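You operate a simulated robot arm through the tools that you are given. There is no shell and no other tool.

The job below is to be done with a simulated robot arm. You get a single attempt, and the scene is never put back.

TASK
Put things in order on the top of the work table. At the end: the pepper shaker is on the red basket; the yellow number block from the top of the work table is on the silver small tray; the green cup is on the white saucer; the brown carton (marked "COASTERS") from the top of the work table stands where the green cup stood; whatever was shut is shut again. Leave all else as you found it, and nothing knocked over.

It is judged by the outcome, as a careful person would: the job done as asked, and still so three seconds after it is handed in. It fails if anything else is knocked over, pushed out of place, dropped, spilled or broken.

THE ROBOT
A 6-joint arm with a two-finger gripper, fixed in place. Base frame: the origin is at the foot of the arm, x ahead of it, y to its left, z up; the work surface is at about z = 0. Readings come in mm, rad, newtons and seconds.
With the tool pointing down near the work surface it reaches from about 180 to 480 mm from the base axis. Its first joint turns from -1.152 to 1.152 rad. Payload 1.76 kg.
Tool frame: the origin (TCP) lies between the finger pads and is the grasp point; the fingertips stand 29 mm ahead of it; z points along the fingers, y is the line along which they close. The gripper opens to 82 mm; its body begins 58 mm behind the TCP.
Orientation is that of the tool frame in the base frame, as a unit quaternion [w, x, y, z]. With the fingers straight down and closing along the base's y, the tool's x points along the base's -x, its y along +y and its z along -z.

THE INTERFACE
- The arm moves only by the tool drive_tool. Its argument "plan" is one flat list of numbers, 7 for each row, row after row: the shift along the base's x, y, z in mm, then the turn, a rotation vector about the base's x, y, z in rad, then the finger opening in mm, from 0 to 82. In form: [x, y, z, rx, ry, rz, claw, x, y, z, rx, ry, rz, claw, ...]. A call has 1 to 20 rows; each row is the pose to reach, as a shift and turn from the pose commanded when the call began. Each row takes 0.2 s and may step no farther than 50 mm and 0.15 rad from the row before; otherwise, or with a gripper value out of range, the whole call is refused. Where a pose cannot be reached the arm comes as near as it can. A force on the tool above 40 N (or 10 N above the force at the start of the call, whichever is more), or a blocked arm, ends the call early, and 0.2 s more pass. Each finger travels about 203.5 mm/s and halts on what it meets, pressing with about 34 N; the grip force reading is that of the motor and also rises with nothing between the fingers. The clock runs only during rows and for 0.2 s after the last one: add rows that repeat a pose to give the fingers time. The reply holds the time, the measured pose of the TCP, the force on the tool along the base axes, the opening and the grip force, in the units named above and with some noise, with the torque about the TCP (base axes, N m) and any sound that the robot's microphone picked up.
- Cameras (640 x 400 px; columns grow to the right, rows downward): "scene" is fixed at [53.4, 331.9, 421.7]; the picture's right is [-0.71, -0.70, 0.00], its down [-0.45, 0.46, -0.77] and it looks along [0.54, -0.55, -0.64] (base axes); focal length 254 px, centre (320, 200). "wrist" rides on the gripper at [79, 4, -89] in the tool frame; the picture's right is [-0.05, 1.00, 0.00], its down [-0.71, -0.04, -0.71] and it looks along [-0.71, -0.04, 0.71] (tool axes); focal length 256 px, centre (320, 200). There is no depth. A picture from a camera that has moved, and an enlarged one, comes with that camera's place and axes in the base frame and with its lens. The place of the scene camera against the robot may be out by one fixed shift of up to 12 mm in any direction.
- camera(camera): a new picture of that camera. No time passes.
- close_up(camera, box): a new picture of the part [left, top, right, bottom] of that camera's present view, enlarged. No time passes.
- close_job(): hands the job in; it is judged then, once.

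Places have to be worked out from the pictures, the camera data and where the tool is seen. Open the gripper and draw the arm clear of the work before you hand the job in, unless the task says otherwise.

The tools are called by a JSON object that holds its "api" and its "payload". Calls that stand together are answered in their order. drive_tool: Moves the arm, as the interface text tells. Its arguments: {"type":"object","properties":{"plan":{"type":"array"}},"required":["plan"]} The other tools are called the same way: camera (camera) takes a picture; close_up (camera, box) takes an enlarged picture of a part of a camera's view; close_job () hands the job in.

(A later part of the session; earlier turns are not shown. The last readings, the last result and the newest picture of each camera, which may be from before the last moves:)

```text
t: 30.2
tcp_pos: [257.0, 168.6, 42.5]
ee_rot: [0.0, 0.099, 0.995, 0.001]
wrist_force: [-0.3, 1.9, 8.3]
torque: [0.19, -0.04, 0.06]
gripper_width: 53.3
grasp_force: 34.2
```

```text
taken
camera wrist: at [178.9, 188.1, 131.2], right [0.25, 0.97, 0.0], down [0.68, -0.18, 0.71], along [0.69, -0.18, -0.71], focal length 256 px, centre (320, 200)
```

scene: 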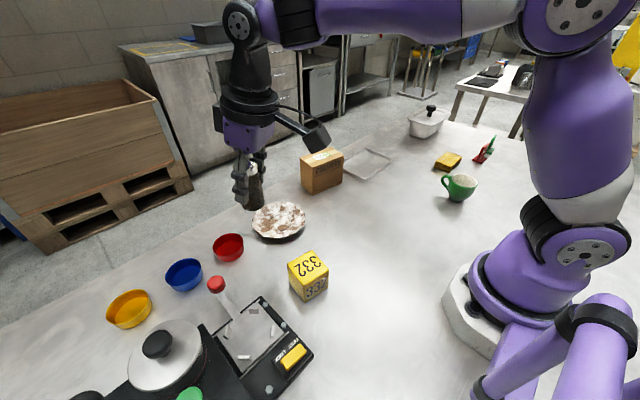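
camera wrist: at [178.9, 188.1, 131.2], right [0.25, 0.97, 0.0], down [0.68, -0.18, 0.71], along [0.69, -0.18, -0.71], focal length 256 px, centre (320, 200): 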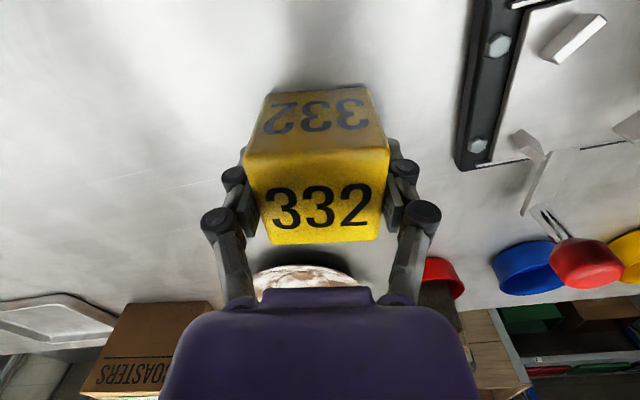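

Gripped at 53 mm. I lift high, swing inside the carton's radius to the tray side, and turn to line up with the tray.

{"api": "drive_tool", "payload": {"plan": [0, 0, 30, 0, 0, 0, 40, 0, 0, 75, 0, 0, 0, 40, 0, 0, 120, 0, 0, 0, 40, 17.6, -30.1, 130, 0, 0, 0.02, 40, 31.7, -62.5, 130, 0, 0, 0.04, 40, 41.9, -96.2, 130, 0, 0, 0.06, 40, 48.3, -130.9, 130, 0, 0, 0.08, 40, 58.6, -166.1, 130, 0, 0, 0.1, 40, 71.7, -203.8, 130, 0, 0, 0.12, 40, 85, -245.7, 130, 0, 0, 0.14, 40, 92.8, -291, 130, 0, 0, 0.16, 40, 94.4, -339, 130, 0, 0, 0.18, 40, 129, -356, 130, 0, 0, 0.2, 40, 129, -356, 130, 0, 0, 0.2, 40]}}

{"api": "camera", "payload": {"camera": "wrist"}}

{"api": "camera", "payload": {"camera": "scene"}}

```text
t: 33.2
tcp_pos: [385.5, -185.4, 168.7]
ee_rot: [-0.001, -0.001, 1.0, 0.001]
wrist_force: [0.9, 0.5, -1.1]
torque: [0.02, 0.0, 0.0]
gripper_width: 53.1
grasp_force: 33.8
```

```text
taken
camera wrist: at [307.3, -182.0, 258.9], right [0.05, 1.0, 0.0], down [0.71, -0.04, 0.71], along [0.71, -0.04, -0.71], focal length 256 px, centre (320, 200)
```

wrist: 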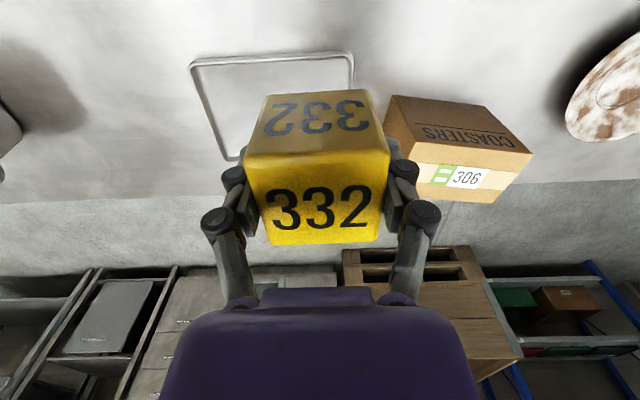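

```text
taken
```

scene: 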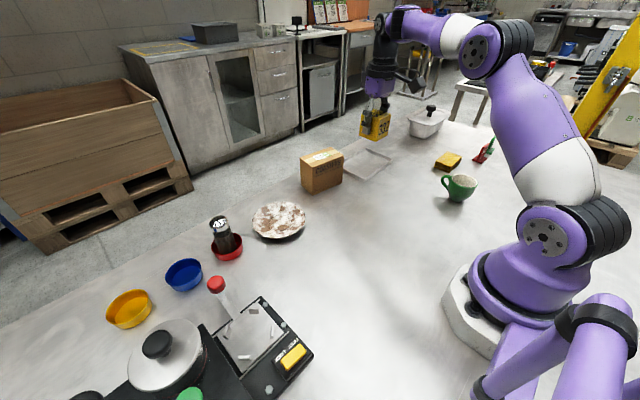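

The tray's near edge is at x≈378 with y from -306 to -157, and the block hangs level. I extend to about (419,-208) and lower to z≈95.

{"api": "drive_tool", "payload": {"plan": [17, -11, 0, 0, 0, 0, 40, 33, -22, 0, 0, 0, 0, 40, 33, -22, -35, 0, 0, 0, 40, 33, -22, -75, 0, 0, 0, 40, 33, -22, -75, 0, 0, 0, 40]}}

{"api": "camera", "payload": {"camera": "wrist"}}

{"api": "close_up", "payload": {"camera": "scene", "box": [290, 80, 450, 210]}}

```text
t: 34.4
tcp_pos: [420.1, -209.2, 92.1]
ee_rot: [0.0, -0.001, 1.0, 0.001]
wrist_force: [-0.9, -1.3, -0.9]
torque: [0.0, 0.01, -0.02]
gripper_width: 53.2
grasp_force: 34.7
out of reach, approached as far as the arm can: row 2
```

```text
taken
camera wrist: at [341.0, -204.6, 182.6], right [0.05, 1.0, 0.0], down [0.71, -0.04, 0.71], along [0.71, -0.04, -0.71], focal length 256 px, centre (320, 200)
```

wrist: 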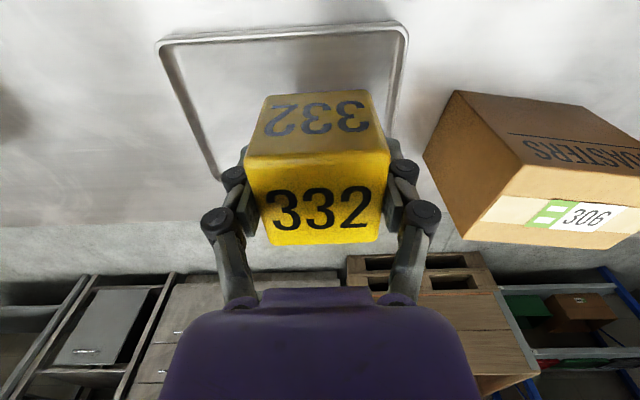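

```text
3.08 times, centred on (370, 145) of scene
camera zoom: at [53.4, 331.9, 421.7], right [-0.71, -0.7, 0.0], down [-0.45, 0.46, -0.77], along [0.54, -0.55, -0.64], focal length 782 px, centre (166, 369)
```

zoom: 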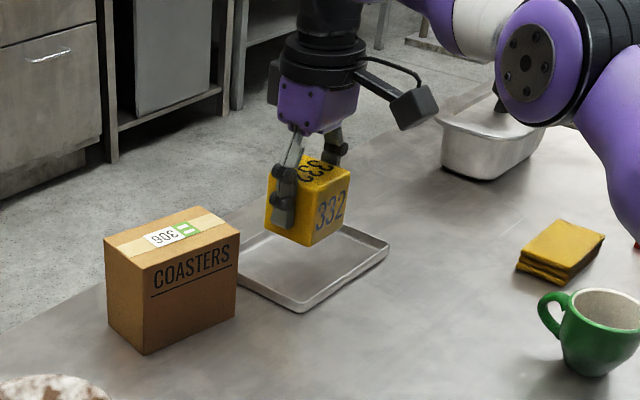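

Block is over the tray with ~9 mm margin to the near rim. I lower to just above the tray floor, then in small steps until contact.

{"api": "drive_tool", "payload": {"plan": [0, 0, -20, 0, 0, 0, 40, 0, 0, -36, 0, 0, 0, 40, 0, 0, -44, 0, 0, 0, 40, 0, 0, -47, 0, 0, 0, 40, 0, 0, -47, 0, 0, 0, 40]}}

{"api": "camera", "payload": {"camera": "wrist"}}

{"api": "close_up", "payload": {"camera": "scene", "box": [290, 80, 450, 210]}}

```text
t: 35.6
tcp_pos: [418.6, -208.0, 46.7]
ee_rot: [0.0, -0.001, 1.0, 0.001]
wrist_force: [-0.4, -0.3, -1.5]
torque: [0.0, -0.02, 0.03]
gripper_width: 53.3
grasp_force: 33.7
```

```text
taken
camera wrist: at [340.3, -204.2, 136.5], right [0.05, 1.0, 0.0], down [0.71, -0.04, 0.71], along [0.71, -0.04, -0.71], focal length 256 px, centre (320, 200)
```

wrist: 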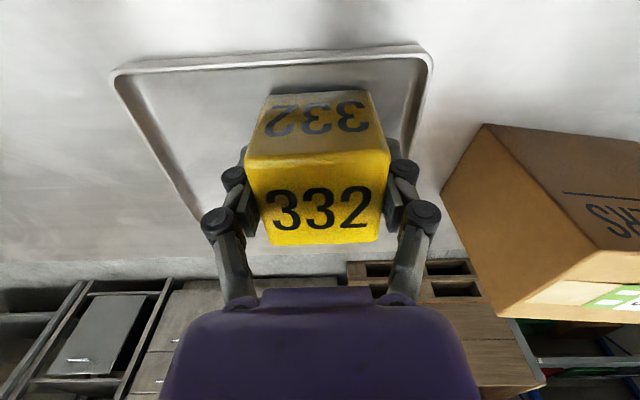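

```text
3.08 times, centred on (370, 145) of scene
camera zoom: at [53.4, 331.9, 421.7], right [-0.71, -0.7, 0.0], down [-0.45, 0.46, -0.77], along [0.54, -0.55, -0.64], focal length 782 px, centre (166, 369)
```

zoom: 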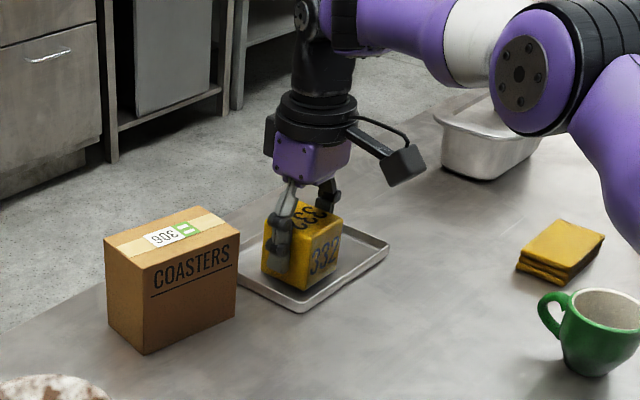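

The block is within the tray, hovering a few mm up. I step down 1 mm at a time.

{"api": "drive_tool", "payload": {"plan": [0, 0, -1, 0, 0, 0, 40, 0, 0, -2, 0, 0, 0, 40, 0, 0, -2, 0, 0, 0, 40]}}

```text
t: 36.4
tcp_pos: [420.8, -209.4, 45.6]
ee_rot: [0.0, 0.002, 1.0, 0.001]
wrist_force: [-4.5, 0.1, 12.3]
torque: [0.2, 0.0, 0.07]
gripper_width: 53.3
grasp_force: 34.2
```

Contact (12 N up). I release gently to 66 mm and rise straight up.

{"api": "drive_tool", "payload": {"plan": [0, 0, 1, 0, 0, 0, 53, 0, 0, 1, 0, 0, 0, 58, 0, 0, 1, 0, 0, 0, 66, 0, 0, 20, 0, 0, 0, 66, 0, 0, 60, 0, 0, 0, 66, 0, 0, 100, 0, 0, 0, 66, 0, 0, 120, 0, 0, 0, 66, 0, 0, 120, 0, 0, 0, 66]}}

{"api": "camera", "payload": {"camera": "wrist"}}

{"api": "close_up", "payload": {"camera": "scene", "box": [290, 80, 450, 210]}}

```text
t: 38.2
tcp_pos: [410.2, -207.6, 157.9]
ee_rot: [0.0, 0.0, 1.0, 0.001]
wrist_force: [0.1, -0.8, -1.0]
torque: [-0.01, 0.04, 0.05]
gripper_width: 65.9
grasp_force: 0.0
out of reach, approached as far as the arm can: row 6, 7, 8
```

```text
taken
camera wrist: at [330.7, -201.8, 248.0], right [0.05, 1.0, 0.0], down [0.71, -0.04, 0.71], along [0.71, -0.04, -0.71], focal length 256 px, centre (320, 200)
```

wrist: 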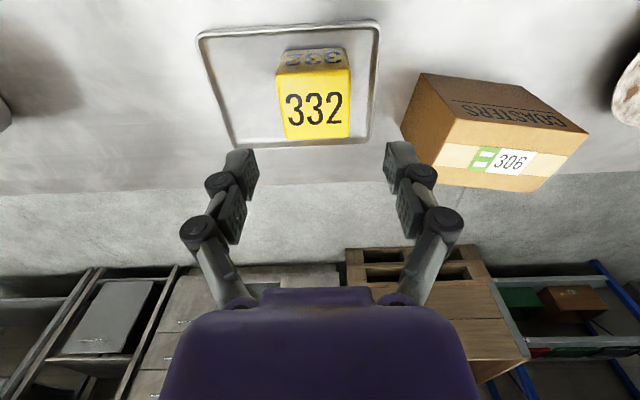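

```text
3.08 times, centred on (370, 145) of scene
camera zoom: at [53.4, 331.9, 421.7], right [-0.71, -0.7, 0.0], down [-0.45, 0.46, -0.77], along [0.54, -0.55, -0.64], focal length 782 px, centre (166, 369)
```

zoom: 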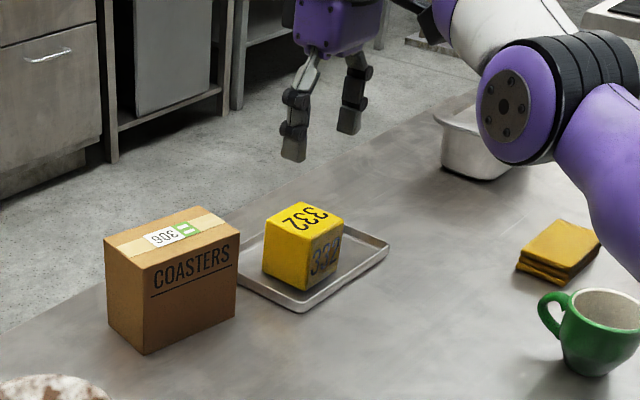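

The block sits flat in the tray. Next, the green cup: I retract to a hover over it at about (161,-270), yaw 0, since its handle points toward +x.

{"api": "drive_tool", "payload": {"plan": [-40, -8, 10, 0, 0, 0, 82, -80, -18, 20, 0, 0, 0, 82, -120, -28, 30, 0, 0, 0, 82, -160, -38, 30, 0, 0, 0, 82, -200, -50, 30, 0, 0, 0, 82, -245, -60, 30, 0, 0, 0, 82, -245, -60, 30, 0, 0, 0, 82]}}

{"api": "camera", "payload": {"camera": "wrist"}}

{"api": "camera", "payload": {"camera": "scene"}}

```text
t: 39.8
tcp_pos: [163.9, -265.8, 187.0]
ee_rot: [0.001, 0.0, 1.0, 0.001]
wrist_force: [-0.1, -0.4, -0.3]
torque: [-0.04, -0.02, -0.01]
gripper_width: 81.7
grasp_force: 0.1
out of reach, approached as far as the arm can: row 1
```

```text
taken
camera wrist: at [84.1, -261.6, 277.0], right [0.05, 1.0, 0.0], down [0.71, -0.04, 0.71], along [0.71, -0.04, -0.71], focal length 256 px, centre (320, 200)
```

wrist: 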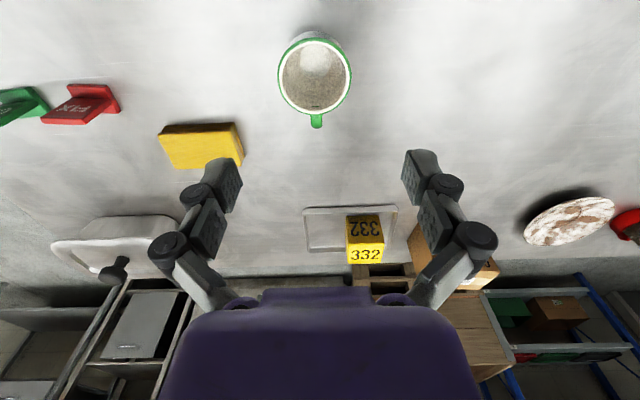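

```text
taken
```

scene: 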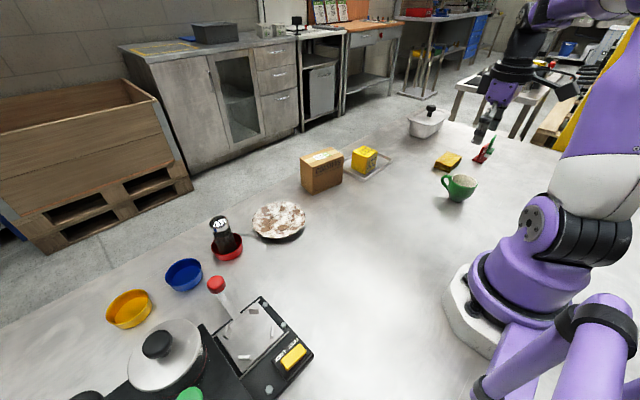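

{"api": "close_up", "payload": {"camera": "wrist", "box": [250, 10, 390, 140]}}

{"api": "close_up", "payload": {"camera": "scene", "box": [420, 140, 510, 220]}}

```text
3.08 times, centred on (320, 75) of wrist
camera zoom: at [84.1, -261.6, 277.0], right [0.05, 1.0, 0.0], down [0.71, -0.04, 0.71], along [0.71, -0.04, -0.71], focal length 788 px, centre (320, 585)
```

zoom: 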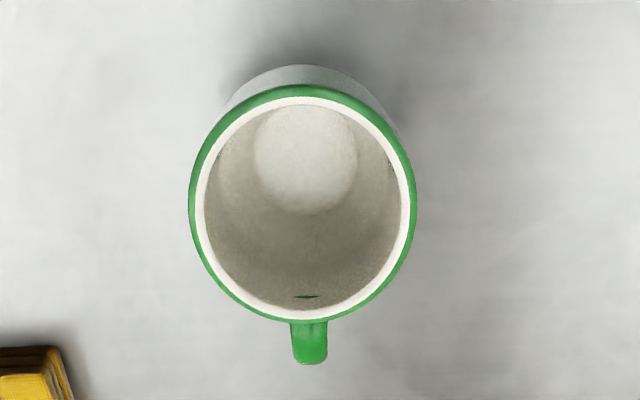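

```text
5.00 times, centred on (465, 180) of scene
camera zoom: at [53.4, 331.9, 421.7], right [-0.71, -0.7, 0.0], down [-0.45, 0.46, -0.77], along [0.54, -0.55, -0.64], focal length 1270 px, centre (-405, 300)
```

zoom: 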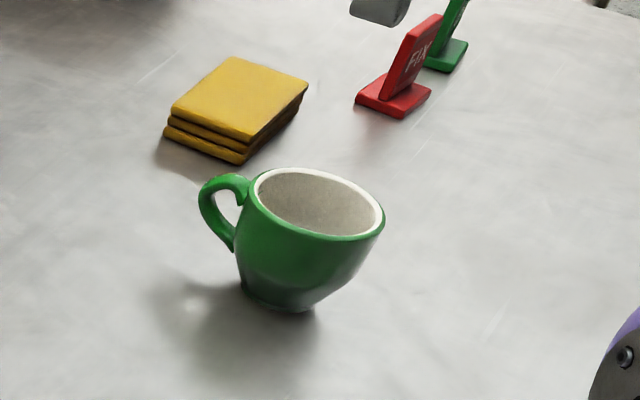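

The cup is empty, rim ≈61 mm, centred near (160.5,-270.6), handle toward +x. I correct by (-2.5,-5) and lower in two stages with the gripper fully open.

{"api": "drive_tool", "payload": {"plan": [-2.5, -5, -40, 0, 0, 0, 82, -2.5, -5, -80, 0, 0, 0, 82, -2.5, -5, -95, 0, 0, 0, 82, -2.5, -5, -95, 0, 0, 0, 82]}}

{"api": "camera", "payload": {"camera": "wrist"}}

```text
t: 40.8
tcp_pos: [162.2, -270.1, 92.2]
ee_rot: [0.0, 0.0, 1.0, 0.0]
wrist_force: [-0.7, -0.3, 0.6]
torque: [0.04, 0.0, 0.01]
gripper_width: 82.0
grasp_force: 0.1
```

```text
taken
camera wrist: at [82.8, -267.0, 181.9], right [0.05, 1.0, 0.0], down [0.71, -0.04, 0.71], along [0.71, -0.04, -0.71], focal length 256 px, centre (320, 200)
```

wrist: 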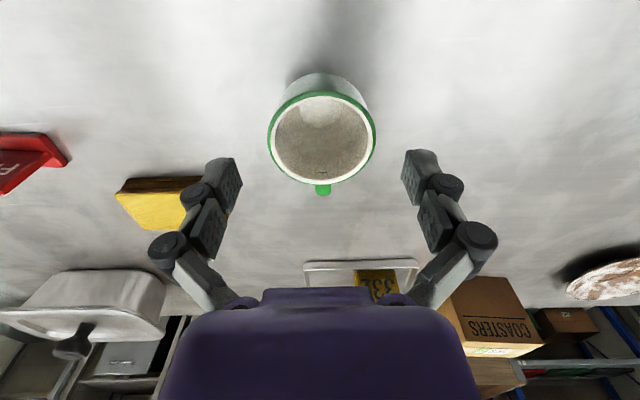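

Aligned within 1–2 mm. I lower to TCP z≈48 around the cup.

{"api": "drive_tool", "payload": {"plan": [-1.5, 0.5, -20, 0, 0, 0, 82, -1.5, 0.5, -45, 0, 0, 0, 82, -1.5, 0.5, -45, 0, 0, 0, 82]}}

{"api": "camera", "payload": {"camera": "wrist"}}

{"api": "close_up", "payload": {"camera": "scene", "box": [400, 110, 540, 220]}}

```text
t: 41.6
tcp_pos: [159.5, -270.2, 46.9]
ee_rot: [0.0, -0.001, 1.0, 0.001]
wrist_force: [0.1, -0.6, 0.2]
torque: [0.01, -0.02, 0.0]
gripper_width: 81.9
grasp_force: 0.0
```

```text
taken
camera wrist: at [80.6, -266.5, 137.6], right [0.05, 1.0, 0.0], down [0.71, -0.04, 0.71], along [0.71, -0.04, -0.71], focal length 256 px, centre (320, 200)
```

wrist: 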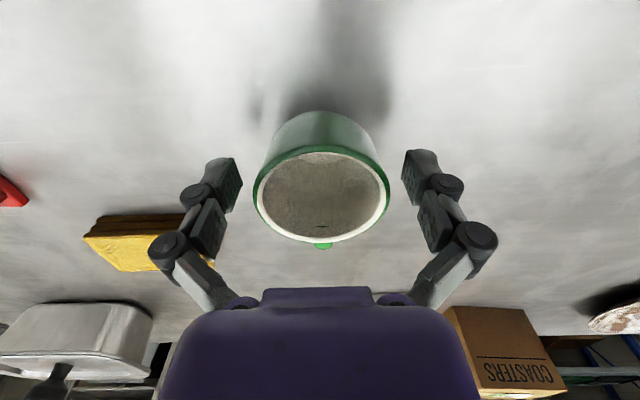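

```text
3.64 times, centred on (470, 165) of scene
camera zoom: at [53.4, 331.9, 421.7], right [-0.71, -0.7, 0.0], down [-0.45, 0.46, -0.77], along [0.54, -0.55, -0.64], focal length 924 px, centre (-226, 327)
```

zoom: 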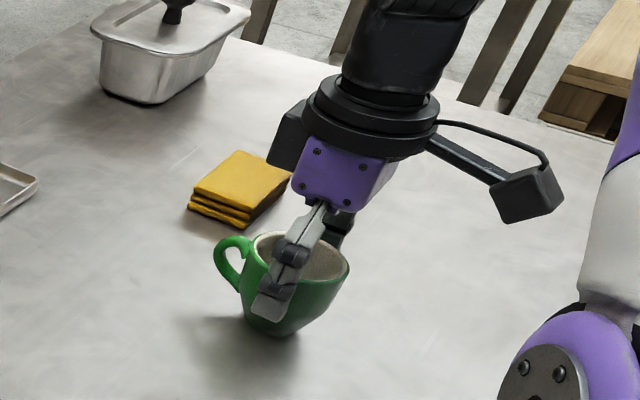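

The cup is centred between the pads (cup stood at about (160.5,-270.5)). I close on it.

{"api": "drive_tool", "payload": {"plan": [0, 0, 0, 0, 0, 0, 68, 0, 0, 0, 0, 0, 0, 50, 0, 0, 0, 0, 0, 0, 50, 0, 0, 0, 0, 0, 0, 50]}}

{"api": "camera", "payload": {"camera": "wrist"}}

{"api": "close_up", "payload": {"camera": "scene", "box": [400, 110, 540, 220]}}

```text
t: 42.6
tcp_pos: [160.7, -270.1, 48.7]
ee_rot: [0.0, -0.001, 1.0, 0.0]
wrist_force: [-1.6, 2.8, 15.8]
torque: [0.12, 0.03, -0.01]
gripper_width: 56.6
grasp_force: 33.3
```

```text
taken
camera wrist: at [80.7, -266.6, 138.1], right [0.05, 1.0, 0.0], down [0.71, -0.04, 0.71], along [0.71, -0.04, -0.71], focal length 256 px, centre (320, 200)
```

wrist: 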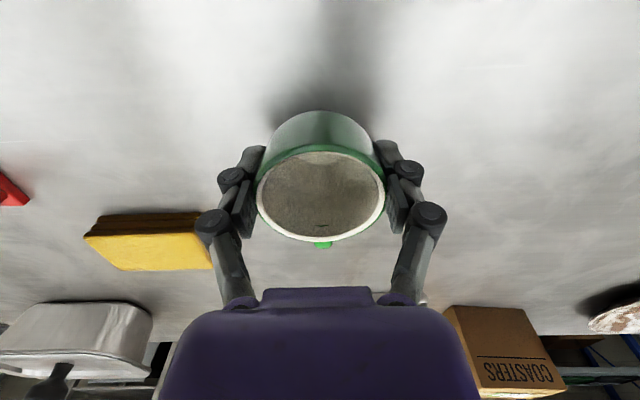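

```text
3.64 times, centred on (470, 165) of scene
camera zoom: at [53.4, 331.9, 421.7], right [-0.71, -0.7, 0.0], down [-0.45, 0.46, -0.77], along [0.54, -0.55, -0.64], focal length 924 px, centre (-226, 327)
```

zoom: 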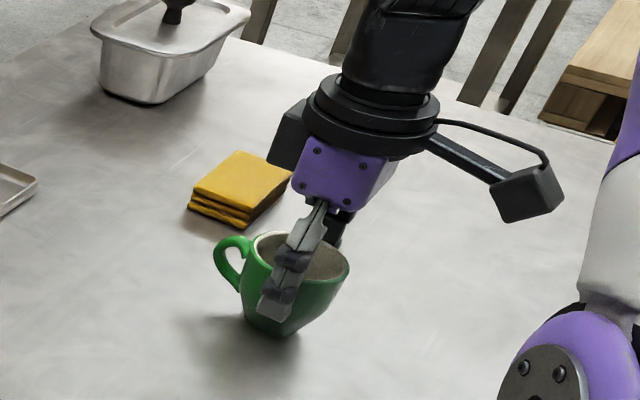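

Held at 56.6 mm. I lift a little first and check that it doesn't slip or tilt.

{"api": "drive_tool", "payload": {"plan": [0, 0, 10, 0, 0, 0, 50, 0, 0, 25, 0, 0, 0, 50, 0, 0, 25, 0, 0, 0, 50]}}

{"api": "camera", "payload": {"camera": "wrist"}}

{"api": "close_up", "payload": {"camera": "scene", "box": [400, 110, 540, 220]}}

```text
t: 43.4
tcp_pos: [159.3, -271.9, 73.6]
ee_rot: [0.001, 0.0, 1.0, 0.002]
wrist_force: [0.2, -0.5, -1.3]
torque: [0.0, -0.01, 0.0]
gripper_width: 56.7
grasp_force: 33.8
```

```text
taken
camera wrist: at [81.2, -267.1, 164.1], right [0.05, 1.0, 0.0], down [0.71, -0.04, 0.71], along [0.71, -0.04, -0.71], focal length 256 px, centre (320, 200)
```

wrist: 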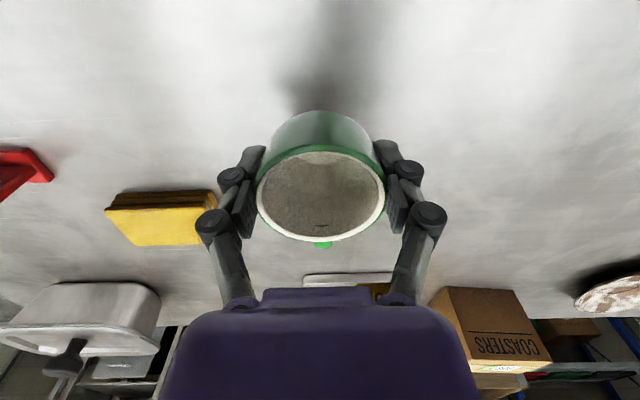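

```text
3.64 times, centred on (470, 165) of scene
camera zoom: at [53.4, 331.9, 421.7], right [-0.71, -0.7, 0.0], down [-0.45, 0.46, -0.77], along [0.54, -0.55, -0.64], focal length 924 px, centre (-226, 327)
```

zoom: 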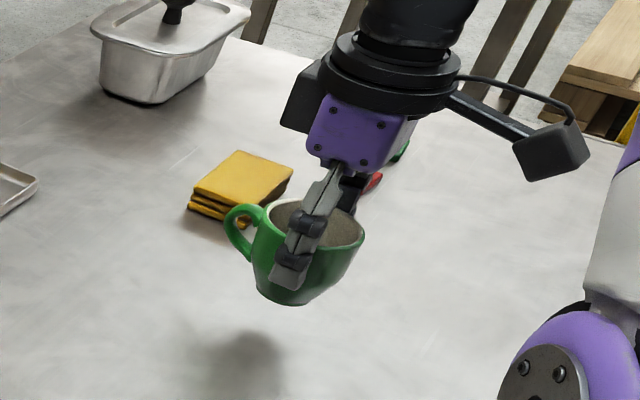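

The cup hangs level and secure. I carry it on an arc well inside the carton to a hover just short of the saucer.

{"api": "drive_tool", "payload": {"plan": [33.8, 23.1, 20, 0, 0, 0, 50, 64.3, 50.4, 45, 0, 0, 0, 50, 91, 81.4, 67, 0, 0, 0, 50, 113.5, 115.6, 77, 0, 0, 0, 50, 131.3, 152.4, 87, 0, 0, 0, 50, 144.2, 191.2, 95, 0, 0, 0, 50, 152, 231.4, 100, 0, 0, 0, 50, 154.5, 272.3, 100, 0, 0, 0, 50, 151.7, 313.1, 100, 0, 0, 0, 50, 143.6, 353.2, 100, 0, 0, 0, 50, 180, 366, 100, 0, 0, 0, 50, 180, 366, 100, 0, 0, 0, 50]}}

{"api": "camera", "payload": {"camera": "wrist"}}

{"api": "camera", "payload": {"camera": "scene"}}

```text
t: 46.0
tcp_pos: [342.6, 97.4, 174.9]
ee_rot: [0.0, 0.0, 1.0, 0.002]
wrist_force: [-0.2, -0.3, -0.5]
torque: [0.04, 0.01, -0.01]
gripper_width: 56.5
grasp_force: 34.2
```

```text
taken
camera wrist: at [262.7, 101.6, 265.4], right [0.05, 1.0, 0.0], down [0.71, -0.04, 0.71], along [0.71, -0.04, -0.71], focal length 256 px, centre (320, 200)
```

wrist: 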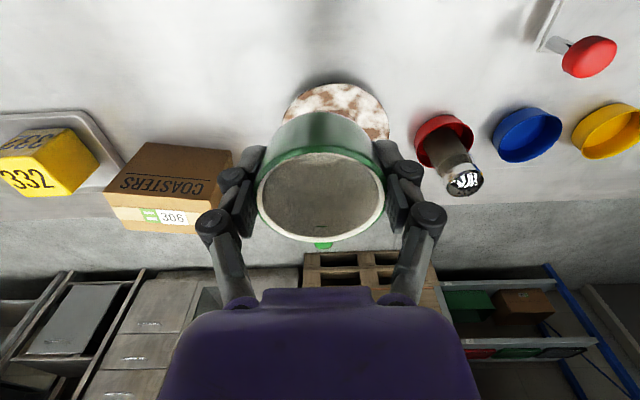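

```text
taken
```

scene: 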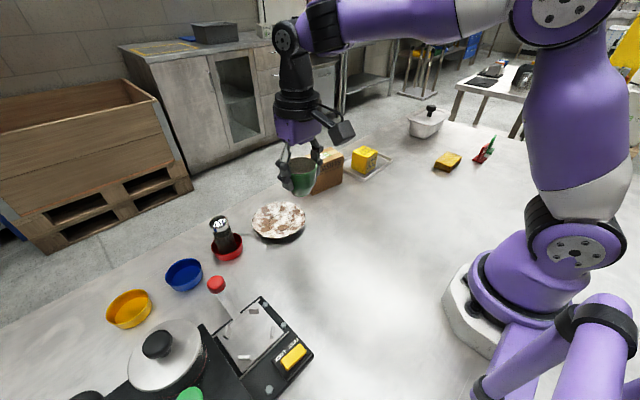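

The saucer lies just ahead, partly hidden by the cup. I zoom to measure its near rim and side edges.

{"api": "close_up", "payload": {"camera": "wrist", "box": [240, 60, 430, 180]}}

{"api": "close_up", "payload": {"camera": "scene", "box": [230, 130, 360, 250]}}

```text
3.33 times, centred on (335, 120) of wrist
camera zoom: at [262.7, 101.6, 265.4], right [0.05, 1.0, 0.0], down [0.71, -0.04, 0.71], along [0.71, -0.04, -0.71], focal length 853 px, centre (270, 467)
```

zoom: 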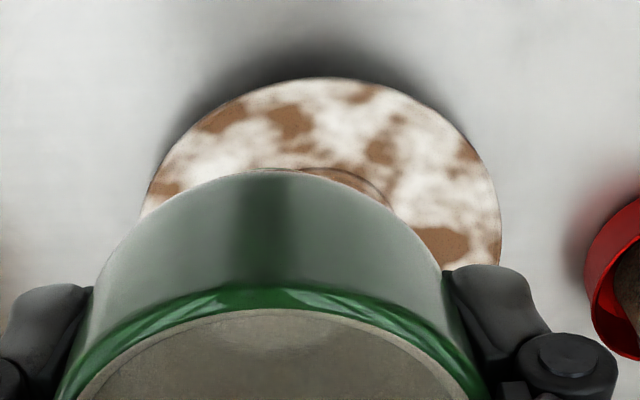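

```text
3.33 times, centred on (295, 190) of scene
camera zoom: at [53.4, 331.9, 421.7], right [-0.71, -0.7, 0.0], down [-0.45, 0.46, -0.77], along [0.54, -0.55, -0.64], focal length 847 px, centre (403, 233)
```

zoom: 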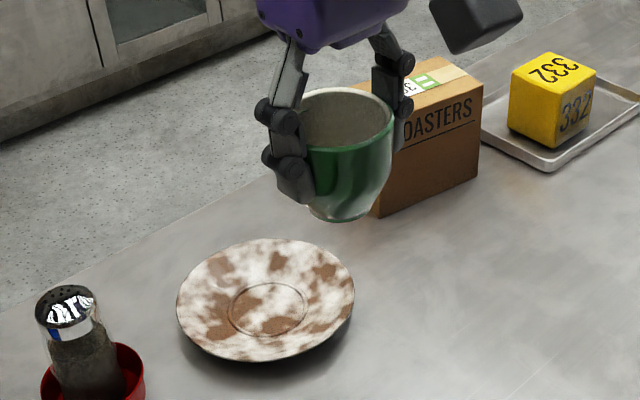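

Saucer centre comes out near (416.5,109.5), R≈60. I move over it and lower to about z=110 to check again.

{"api": "drive_tool", "payload": {"plan": [37, 6, 0, 0, 0, 0, 50, 74, 12, 0, 0, 0, 0, 50, 74, 12, -35, 0, 0, 0, 50, 74, 12, -66, 0, 0, 0, 50, 74, 12, -66, 0, 0, 0, 50]}}

{"api": "camera", "payload": {"camera": "wrist"}}

{"api": "close_up", "payload": {"camera": "scene", "box": [220, 130, 350, 250]}}

```text
t: 47.2
tcp_pos: [416.7, 107.9, 105.0]
ee_rot: [0.0, -0.001, 1.0, 0.001]
wrist_force: [-0.1, 0.8, -0.7]
torque: [-0.01, 0.0, -0.03]
gripper_width: 56.6
grasp_force: 33.7
```

```text
taken
camera wrist: at [336.9, 112.5, 195.7], right [0.05, 1.0, 0.0], down [0.71, -0.04, 0.71], along [0.71, -0.04, -0.71], focal length 256 px, centre (320, 200)
```

wrist: 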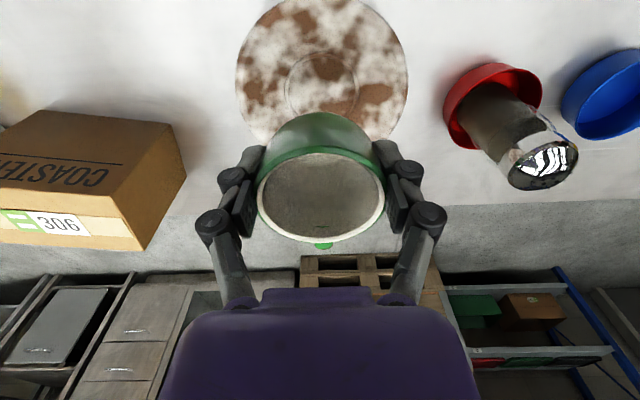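

```text
3.33 times, centred on (285, 190) of scene
camera zoom: at [53.4, 331.9, 421.7], right [-0.71, -0.7, 0.0], down [-0.45, 0.46, -0.77], along [0.54, -0.55, -0.64], focal length 847 px, centre (437, 233)
```

zoom: 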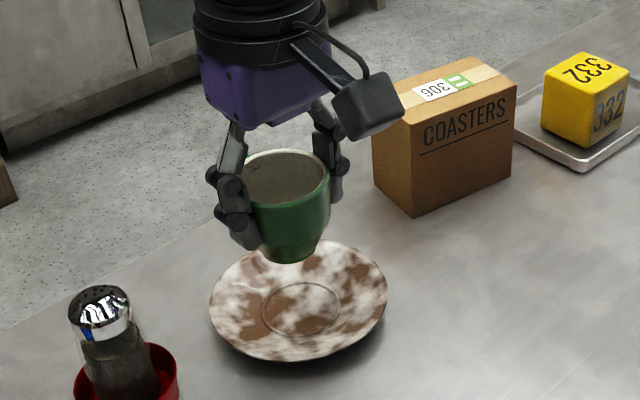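

The cup is over the ring within ~1–2 mm. I lower to just above the saucer, then feel for contact.

{"api": "drive_tool", "payload": {"plan": [0, 1, -20, 0, 0, 0, 50, 0, 1, -36, 0, 0, 0, 50, 0, 1, -44, 0, 0, 0, 50, 0, 1, -44, 0, 0, 0, 50]}}

{"api": "camera", "payload": {"camera": "wrist"}}

{"api": "close_up", "payload": {"camera": "scene", "box": [220, 130, 350, 250]}}

```text
t: 48.2
tcp_pos: [415.2, 108.7, 61.7]
ee_rot: [0.0, -0.001, 1.0, 0.0]
wrist_force: [-0.8, -0.3, -0.9]
torque: [-0.02, 0.0, 0.0]
gripper_width: 56.8
grasp_force: 34.0
```

```text
taken
camera wrist: at [336.1, 112.2, 152.4], right [0.05, 1.0, 0.0], down [0.71, -0.04, 0.71], along [0.71, -0.04, -0.71], focal length 256 px, centre (320, 200)
```

wrist: 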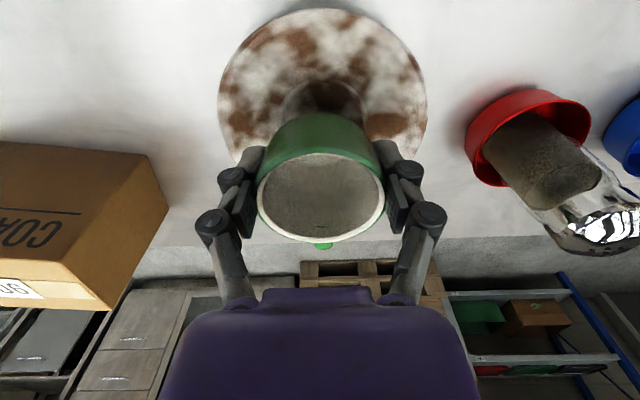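

```text
3.33 times, centred on (285, 190) of scene
camera zoom: at [53.4, 331.9, 421.7], right [-0.71, -0.7, 0.0], down [-0.45, 0.46, -0.77], along [0.54, -0.55, -0.64], focal length 847 px, centre (437, 233)
```

zoom: 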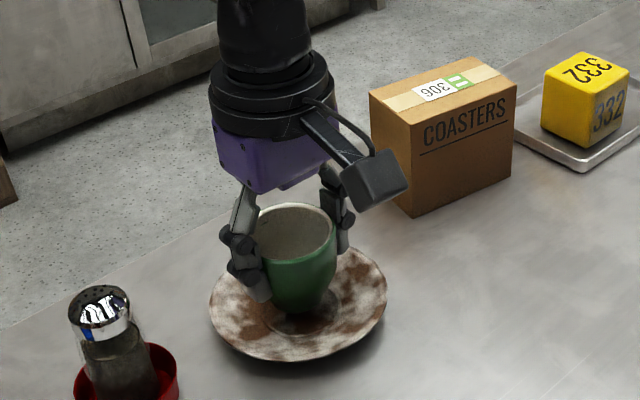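

Well-centred and a few mm above the saucer. I feel down in 2 mm steps.

{"api": "drive_tool", "payload": {"plan": [0, 0, -2, 0, 0, 0, 50, 0, 0, -4, 0, 0, 0, 50, 0, 0, -4, 0, 0, 0, 50]}}

```text
t: 49.0
tcp_pos: [415.6, 109.8, 57.3]
ee_rot: [0.0, -0.001, 1.0, 0.0]
wrist_force: [-0.6, -0.4, -1.1]
torque: [0.0, 0.03, 0.01]
gripper_width: 56.5
grasp_force: 34.1
```

No contact yet (still carrying ~1 N). I continue in 1–2 mm steps.

{"api": "drive_tool", "payload": {"plan": [0, 0, -1.5, 0, 0, 0, 50, 0, 0, -2.5, 0, 0, 0, 50, 0, 0, -2.5, 0, 0, 0, 50]}}

```text
t: 49.8
tcp_pos: [414.9, 109.2, 56.7]
ee_rot: [0.0, -0.001, 1.0, 0.001]
wrist_force: [-0.1, -0.7, 0.0]
torque: [0.01, 0.0, -0.01]
gripper_width: 56.7
grasp_force: 34.0
```

Force is at about zero, perhaps first contact. One more small step.

{"api": "drive_tool", "payload": {"plan": [0, 0, -1, 0, 0, 0, 50, 0, 0, -1.5, 0, 0, 0, 50, 0, 0, -1.5, 0, 0, 0, 50]}}

{"api": "close_up", "payload": {"camera": "scene", "box": [240, 170, 330, 250]}}

```text
t: 50.6
tcp_pos: [415.2, 110.1, 55.7]
ee_rot: [0.0, -0.001, 1.0, 0.001]
wrist_force: [-1.2, 0.0, -1.6]
torque: [-0.01, -0.03, -0.02]
gripper_width: 56.7
grasp_force: 34.1
```

```text
5.00 times, centred on (285, 210) of scene
camera zoom: at [53.4, 331.9, 421.7], right [-0.71, -0.7, 0.0], down [-0.45, 0.46, -0.77], along [0.54, -0.55, -0.64], focal length 1270 px, centre (495, 150)
```

zoom: 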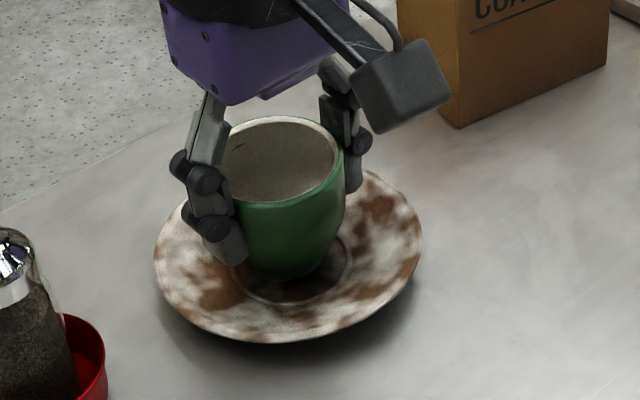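

Still only carrying weight, and the cup base looks centred on the ring. I continue down gently.

{"api": "drive_tool", "payload": {"plan": [0, 0, -1, 0, 0, 0, 50, 0, 0, -2, 0, 0, 0, 50, 0, 0, -2, 0, 0, 0, 50]}}

```text
t: 51.4
tcp_pos: [416.4, 109.7, 53.2]
ee_rot: [0.001, -0.002, 1.0, 0.001]
wrist_force: [0.4, 0.7, 6.3]
torque: [0.04, -0.09, -0.01]
gripper_width: 56.7
grasp_force: 34.0
```

Contact (+6 N). I open evenly and lift straight up.

{"api": "drive_tool", "payload": {"plan": [0, 0, 0.5, 0, 0, 0, 58, 0, 0, 0.5, 0, 0, 0, 66, 0, 0, 0.5, 0, 0, 0, 78, 0, 0, 0.5, 0, 0, 0, 78, 0, 0, 20, 0, 0, 0, 78, 0, 0, 60, 0, 0, 0, 78, 0, 0, 100, 0, 0, 0, 78, 0, 0, 110, 0, 0, 0, 78]}}

{"api": "camera", "payload": {"camera": "wrist"}}

{"api": "close_up", "payload": {"camera": "scene", "box": [220, 130, 350, 250]}}

```text
t: 53.2
tcp_pos: [415.3, 108.6, 164.4]
ee_rot: [0.001, -0.001, 1.0, 0.001]
wrist_force: [-0.7, 0.7, -0.4]
torque: [-0.03, -0.01, -0.01]
gripper_width: 78.0
grasp_force: 0.1
```

```text
taken
camera wrist: at [335.9, 112.5, 254.0], right [0.05, 1.0, 0.0], down [0.71, -0.04, 0.71], along [0.71, -0.04, -0.71], focal length 256 px, centre (320, 200)
```

wrist: 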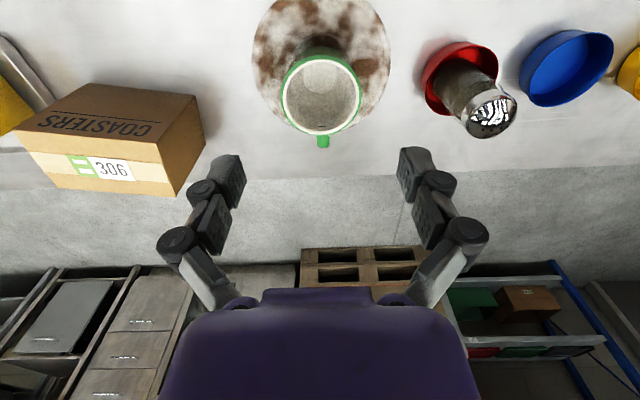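

```text
3.33 times, centred on (285, 190) of scene
camera zoom: at [53.4, 331.9, 421.7], right [-0.71, -0.7, 0.0], down [-0.45, 0.46, -0.77], along [0.54, -0.55, -0.64], focal length 847 px, centre (437, 233)
```

zoom: 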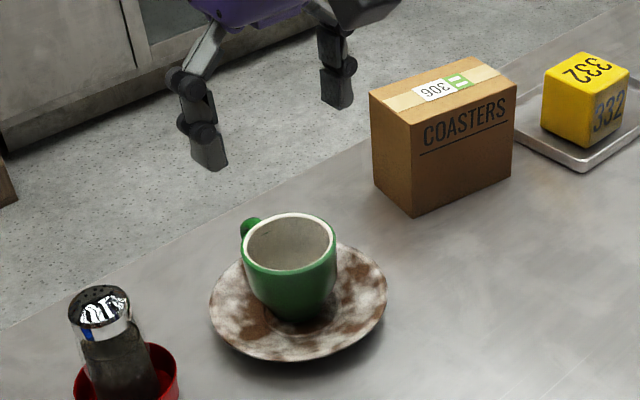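

The cup stands on the saucer. Next the carton: I back off and move in front of it to measure its size and angle.

{"api": "drive_tool", "payload": {"plan": [-30, -30, 5, 0, 0, 0, 82, -55, -65, 10, 0, 0, 0, 82, -70, -105, 15, 0, 0, 0, 82, -75, -145, 20, 0, 0, 0, 82, -75, -175, 20, 0, 0, 0, 82, -75, -175, 20, 0, 0, 0, 82]}}

{"api": "camera", "payload": {"camera": "wrist"}}

{"api": "close_up", "payload": {"camera": "wrist", "box": [230, 70, 420, 200]}}

```text
t: 54.6
tcp_pos: [341.9, -63.7, 183.3]
ee_rot: [0.0, -0.002, 1.0, 0.0]
wrist_force: [-0.5, -1.0, -0.6]
torque: [0.05, 0.0, 0.0]
gripper_width: 81.8
grasp_force: 0.1
```

```text
taken
camera wrist: at [261.6, -60.0, 272.6], right [0.05, 1.0, 0.0], down [0.71, -0.04, 0.71], along [0.71, -0.04, -0.71], focal length 256 px, centre (320, 200)
```

wrist: 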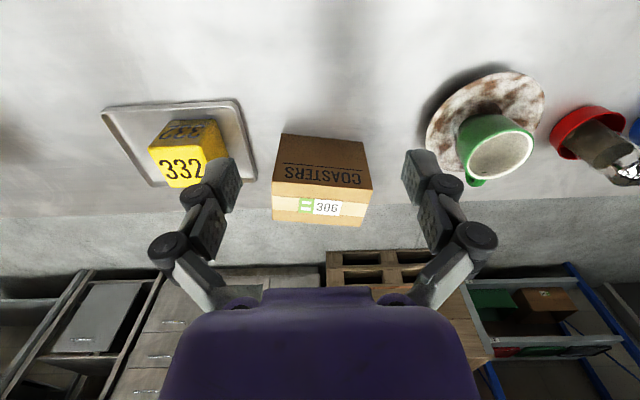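

```text
3.08 times, centred on (325, 135) of wrist
camera zoom: at [261.6, -60.0, 272.6], right [0.05, 1.0, 0.0], down [0.71, -0.04, 0.71], along [0.71, -0.04, -0.71], focal length 788 px, centre (305, 400)
```

zoom: 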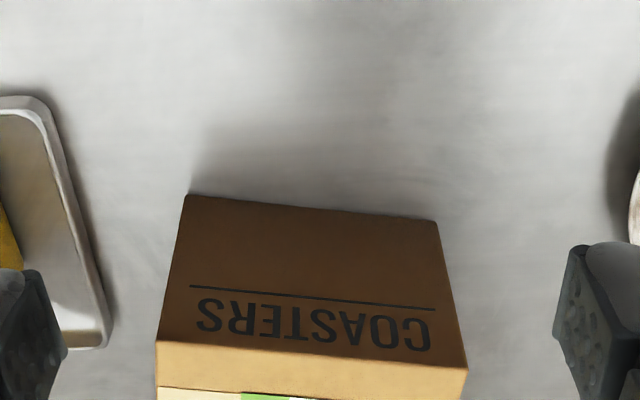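

Carton measured: ~98 × 60 × 86 mm, centre about (457,-71), text face turned ~0.17 rad. I'll grip across its 60 mm depth, so I rotate the tool to yaw ≈ -1.74 here, clear of everything.

{"api": "drive_tool", "payload": {"plan": [0, 0, 0, 0, 0, -0.1453, 82, 0, 0, 0, 0, 0, -0.2907, 82, 0, 0, 0, 0, 0, -0.436, 82, 0, 0, 0, 0, 0, -0.5813, 82, 0, 0, 0, 0, 0, -0.7267, 82, 0, 0, 0, 0, 0, -0.872, 82, 0, 0, 0, 0, 0, -1.0173, 82, 0, 0, 0, 0, 0, -1.1627, 82, 0, 0, 0, 0, 0, -1.308, 82, 0, 0, 0, 0, 0, -1.4533, 82, 0, 0, 0, 0, 0, -1.5987, 82, 0, 0, 0, 0, 0, -1.744, 82, 0, 0, 0, 0, 0, -1.744, 82]}}

{"api": "camera", "payload": {"camera": "wrist"}}

{"api": "camera", "payload": {"camera": "scene"}}

```text
t: 57.4
tcp_pos: [339.6, -66.3, 184.3]
ee_rot: [0.001, 0.766, 0.643, 0.001]
wrist_force: [-0.8, 0.4, -0.3]
torque: [0.01, -0.03, -0.02]
gripper_width: 81.8
grasp_force: 0.1
```

```text
taken
camera wrist: at [358.0, 10.9, 274.1], right [0.97, -0.23, 0.0], down [-0.16, -0.69, 0.71], along [-0.16, -0.69, -0.71], focal length 256 px, centre (320, 200)
```

wrist: 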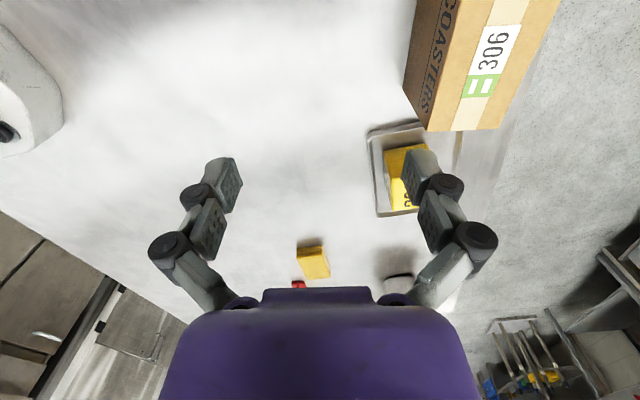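

```text
taken
```

scene: 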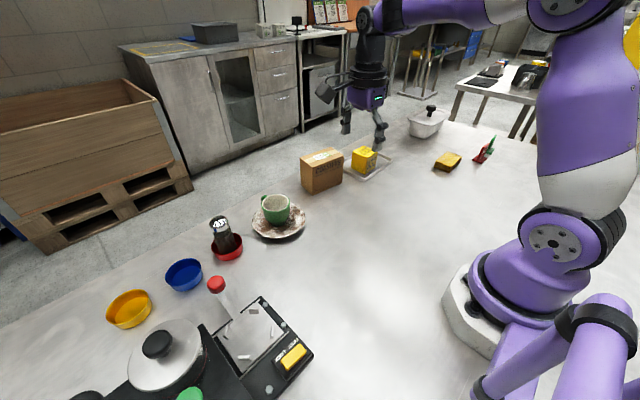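

The tool is aligned with the carton faces. I extend over the carton keeping the fingertips ~10 mm above its top.

{"api": "drive_tool", "payload": {"plan": [30, -1, -15, 0, 0, 0, 82, 65, -2, -35, 0, 0, 0, 82, 90, -3, -47, 0, 0, 0, 82, 105, -4, -53, 0, 0, 0, 82, 116, -4.5, -56, 0, 0, 0, 82, 116, -4.5, -56, 0, 0, 0, 82]}}

{"api": "camera", "payload": {"camera": "wrist"}}

{"api": "close_up", "payload": {"camera": "scene", "box": [270, 100, 400, 210]}}

```text
t: 58.8
tcp_pos: [452.9, -69.3, 127.7]
ee_rot: [0.0, 0.766, 0.643, 0.0]
wrist_force: [-1.2, 0.7, 0.7]
torque: [-0.01, 0.03, -0.01]
gripper_width: 81.9
grasp_force: 0.0
```

```text
taken
camera wrist: at [471.0, 7.7, 217.8], right [0.97, -0.22, 0.0], down [-0.16, -0.69, 0.71], along [-0.16, -0.69, -0.71], focal length 256 px, centre (320, 200)
```

wrist: 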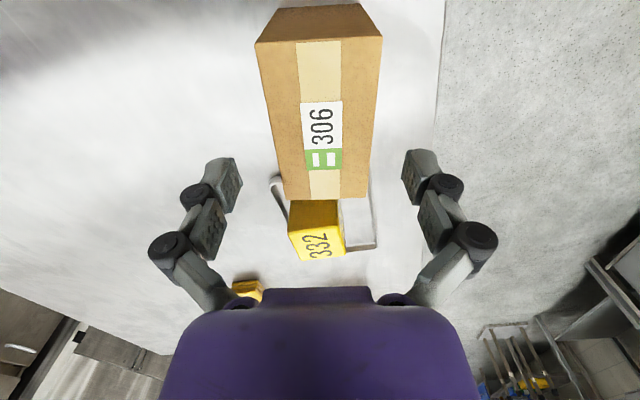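

```text
3.64 times, centred on (335, 155) of scene
camera zoom: at [53.4, 331.9, 421.7], right [-0.71, -0.7, 0.0], down [-0.45, 0.46, -0.77], along [0.54, -0.55, -0.64], focal length 924 px, centre (266, 364)
```

zoom: 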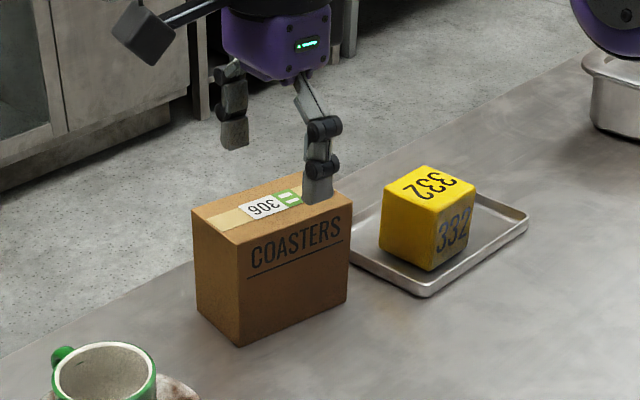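

The carton's top corners put its centre at (454.5,-70.6), ~58 mm deep, right under the TCP. I shift ~1 mm and descend to z≈57.

{"api": "drive_tool", "payload": {"plan": [1.1, -1.2, -20, 0, 0, 0, 82, 1.1, -1.2, -40, 0, 0, 0, 82, 1.1, -1.2, -40, 0, 0, 0, 82]}}

{"api": "camera", "payload": {"camera": "wrist"}}

```text
t: 59.6
tcp_pos: [457.1, -69.3, 87.7]
ee_rot: [0.001, 0.766, 0.643, 0.0]
wrist_force: [-0.4, 0.0, 0.4]
torque: [0.01, 0.03, 0.02]
gripper_width: 81.9
grasp_force: 0.1
```

```text
taken
camera wrist: at [474.3, 7.9, 177.2], right [0.97, -0.22, 0.0], down [-0.16, -0.69, 0.71], along [-0.16, -0.69, -0.71], focal length 256 px, centre (320, 200)
```

wrist: 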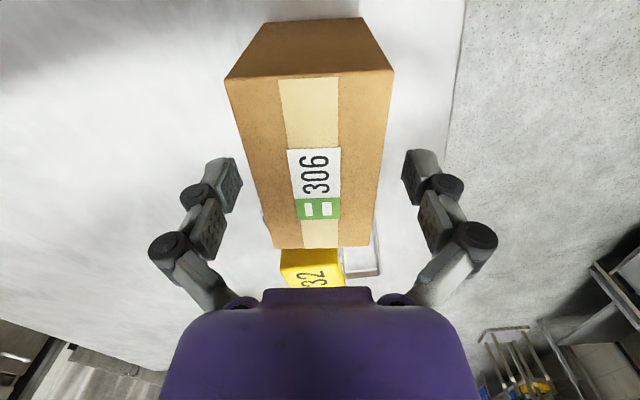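

The carton is straddled but sits ~2.5 mm toward the near finger, so I correct inward and go down to z≈57.

{"api": "drive_tool", "payload": {"plan": [-2.5, 0.5, -12, 0, 0, 0, 82, -2.5, 0.5, -31, 0, 0, 0, 82, -2.5, 0.5, -31, 0, 0, 0, 82]}}

{"api": "camera", "payload": {"camera": "wrist"}}

{"api": "close_up", "payload": {"camera": "scene", "box": [270, 100, 400, 210]}}

```text
t: 60.4
tcp_pos: [455.0, -69.3, 54.5]
ee_rot: [0.001, 0.765, 0.644, 0.0]
wrist_force: [0.4, -0.3, 0.7]
torque: [-0.01, -0.03, -0.02]
gripper_width: 81.9
grasp_force: 0.0
```

```text
taken
camera wrist: at [472.1, 7.9, 145.3], right [0.97, -0.22, 0.0], down [-0.16, -0.69, 0.71], along [-0.16, -0.69, -0.71], focal length 256 px, centre (320, 200)
```

wrist: 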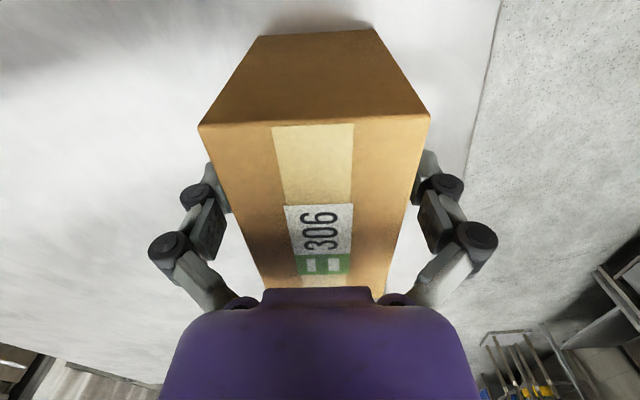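

```text
3.64 times, centred on (335, 155) of scene
camera zoom: at [53.4, 331.9, 421.7], right [-0.71, -0.7, 0.0], down [-0.45, 0.46, -0.77], along [0.54, -0.55, -0.64], focal length 924 px, centre (266, 364)
```

zoom: 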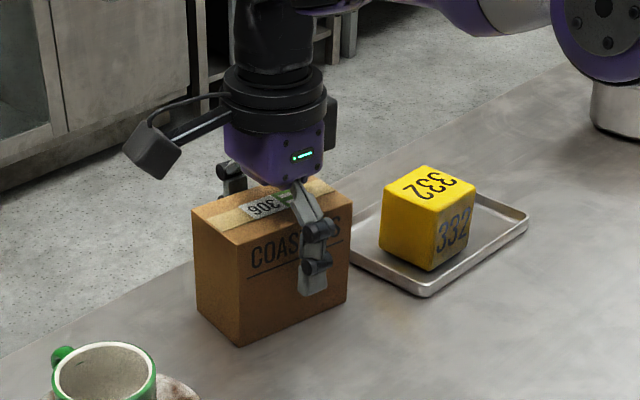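

Fingers straddle both faces near mid-length. I close on the carton.

{"api": "drive_tool", "payload": {"plan": [0, 0, 0, 0, 0, 0, 66, 0, 0, 0, 0, 0, 0, 48, 0, 0, 0, 0, 0, 0, 48, 0, 0, 0, 0, 0, 0, 48]}}

{"api": "camera", "payload": {"camera": "wrist"}}

```text
t: 61.4
tcp_pos: [454.8, -69.0, 56.5]
ee_rot: [0.001, 0.766, 0.643, 0.001]
wrist_force: [0.7, 0.7, 9.9]
torque: [0.06, 0.29, -0.01]
gripper_width: 57.7
grasp_force: 33.4
```

```text
taken
camera wrist: at [472.3, 7.8, 146.1], right [0.97, -0.22, 0.0], down [-0.16, -0.69, 0.71], along [-0.16, -0.69, -0.71], focal length 256 px, centre (320, 200)
```

wrist: 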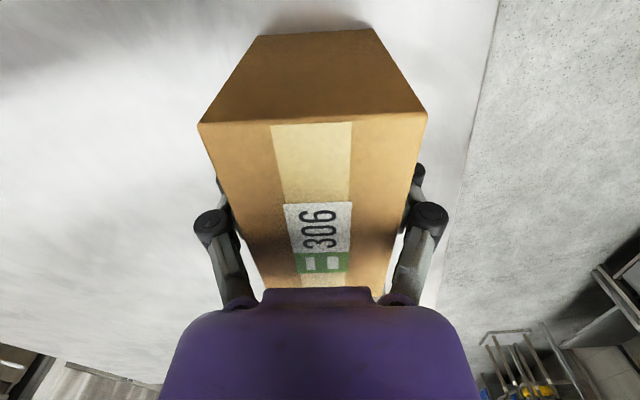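

Held at 57.7 mm. I lift 25 mm and check the load and that it doesn't slip.

{"api": "drive_tool", "payload": {"plan": [0, 0, 8, 0, 0, 0, 48, 0, 0, 25, 0, 0, 0, 48, 0, 0, 25, 0, 0, 0, 48]}}

{"api": "camera", "payload": {"camera": "wrist"}}

{"api": "close_up", "payload": {"camera": "scene", "box": [270, 100, 400, 210]}}

```text
t: 62.2
tcp_pos: [456.4, -69.5, 80.6]
ee_rot: [0.0, 0.766, 0.643, 0.0]
wrist_force: [0.0, 0.1, -2.8]
torque: [0.0, 0.03, 0.0]
gripper_width: 57.6
grasp_force: 34.3
```

```text
taken
camera wrist: at [473.1, 7.2, 170.5], right [0.97, -0.22, 0.0], down [-0.16, -0.69, 0.71], along [-0.16, -0.69, -0.71], focal length 256 px, centre (320, 200)
```

wrist: 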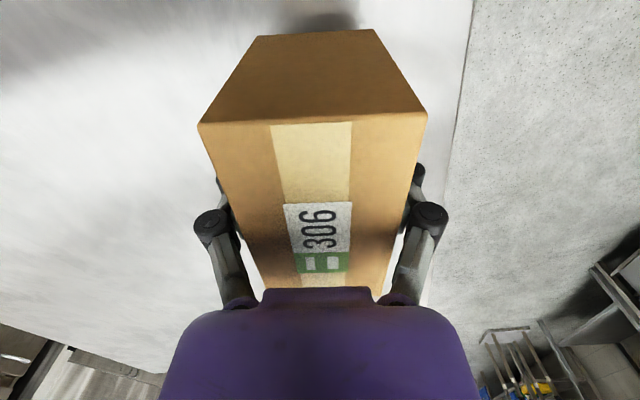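

```text
3.64 times, centred on (335, 155) of scene
camera zoom: at [53.4, 331.9, 421.7], right [-0.71, -0.7, 0.0], down [-0.45, 0.46, -0.77], along [0.54, -0.55, -0.64], focal length 924 px, centre (266, 364)
```

zoom: 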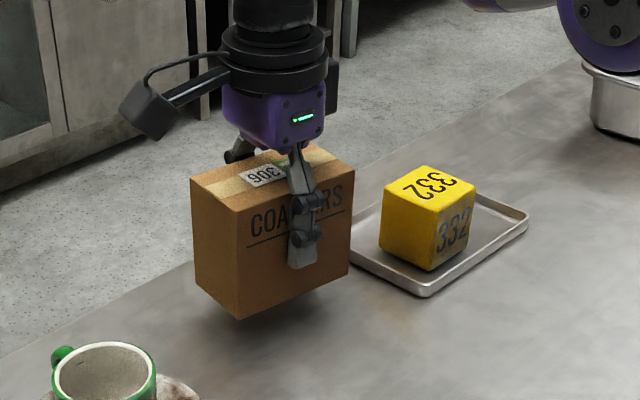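

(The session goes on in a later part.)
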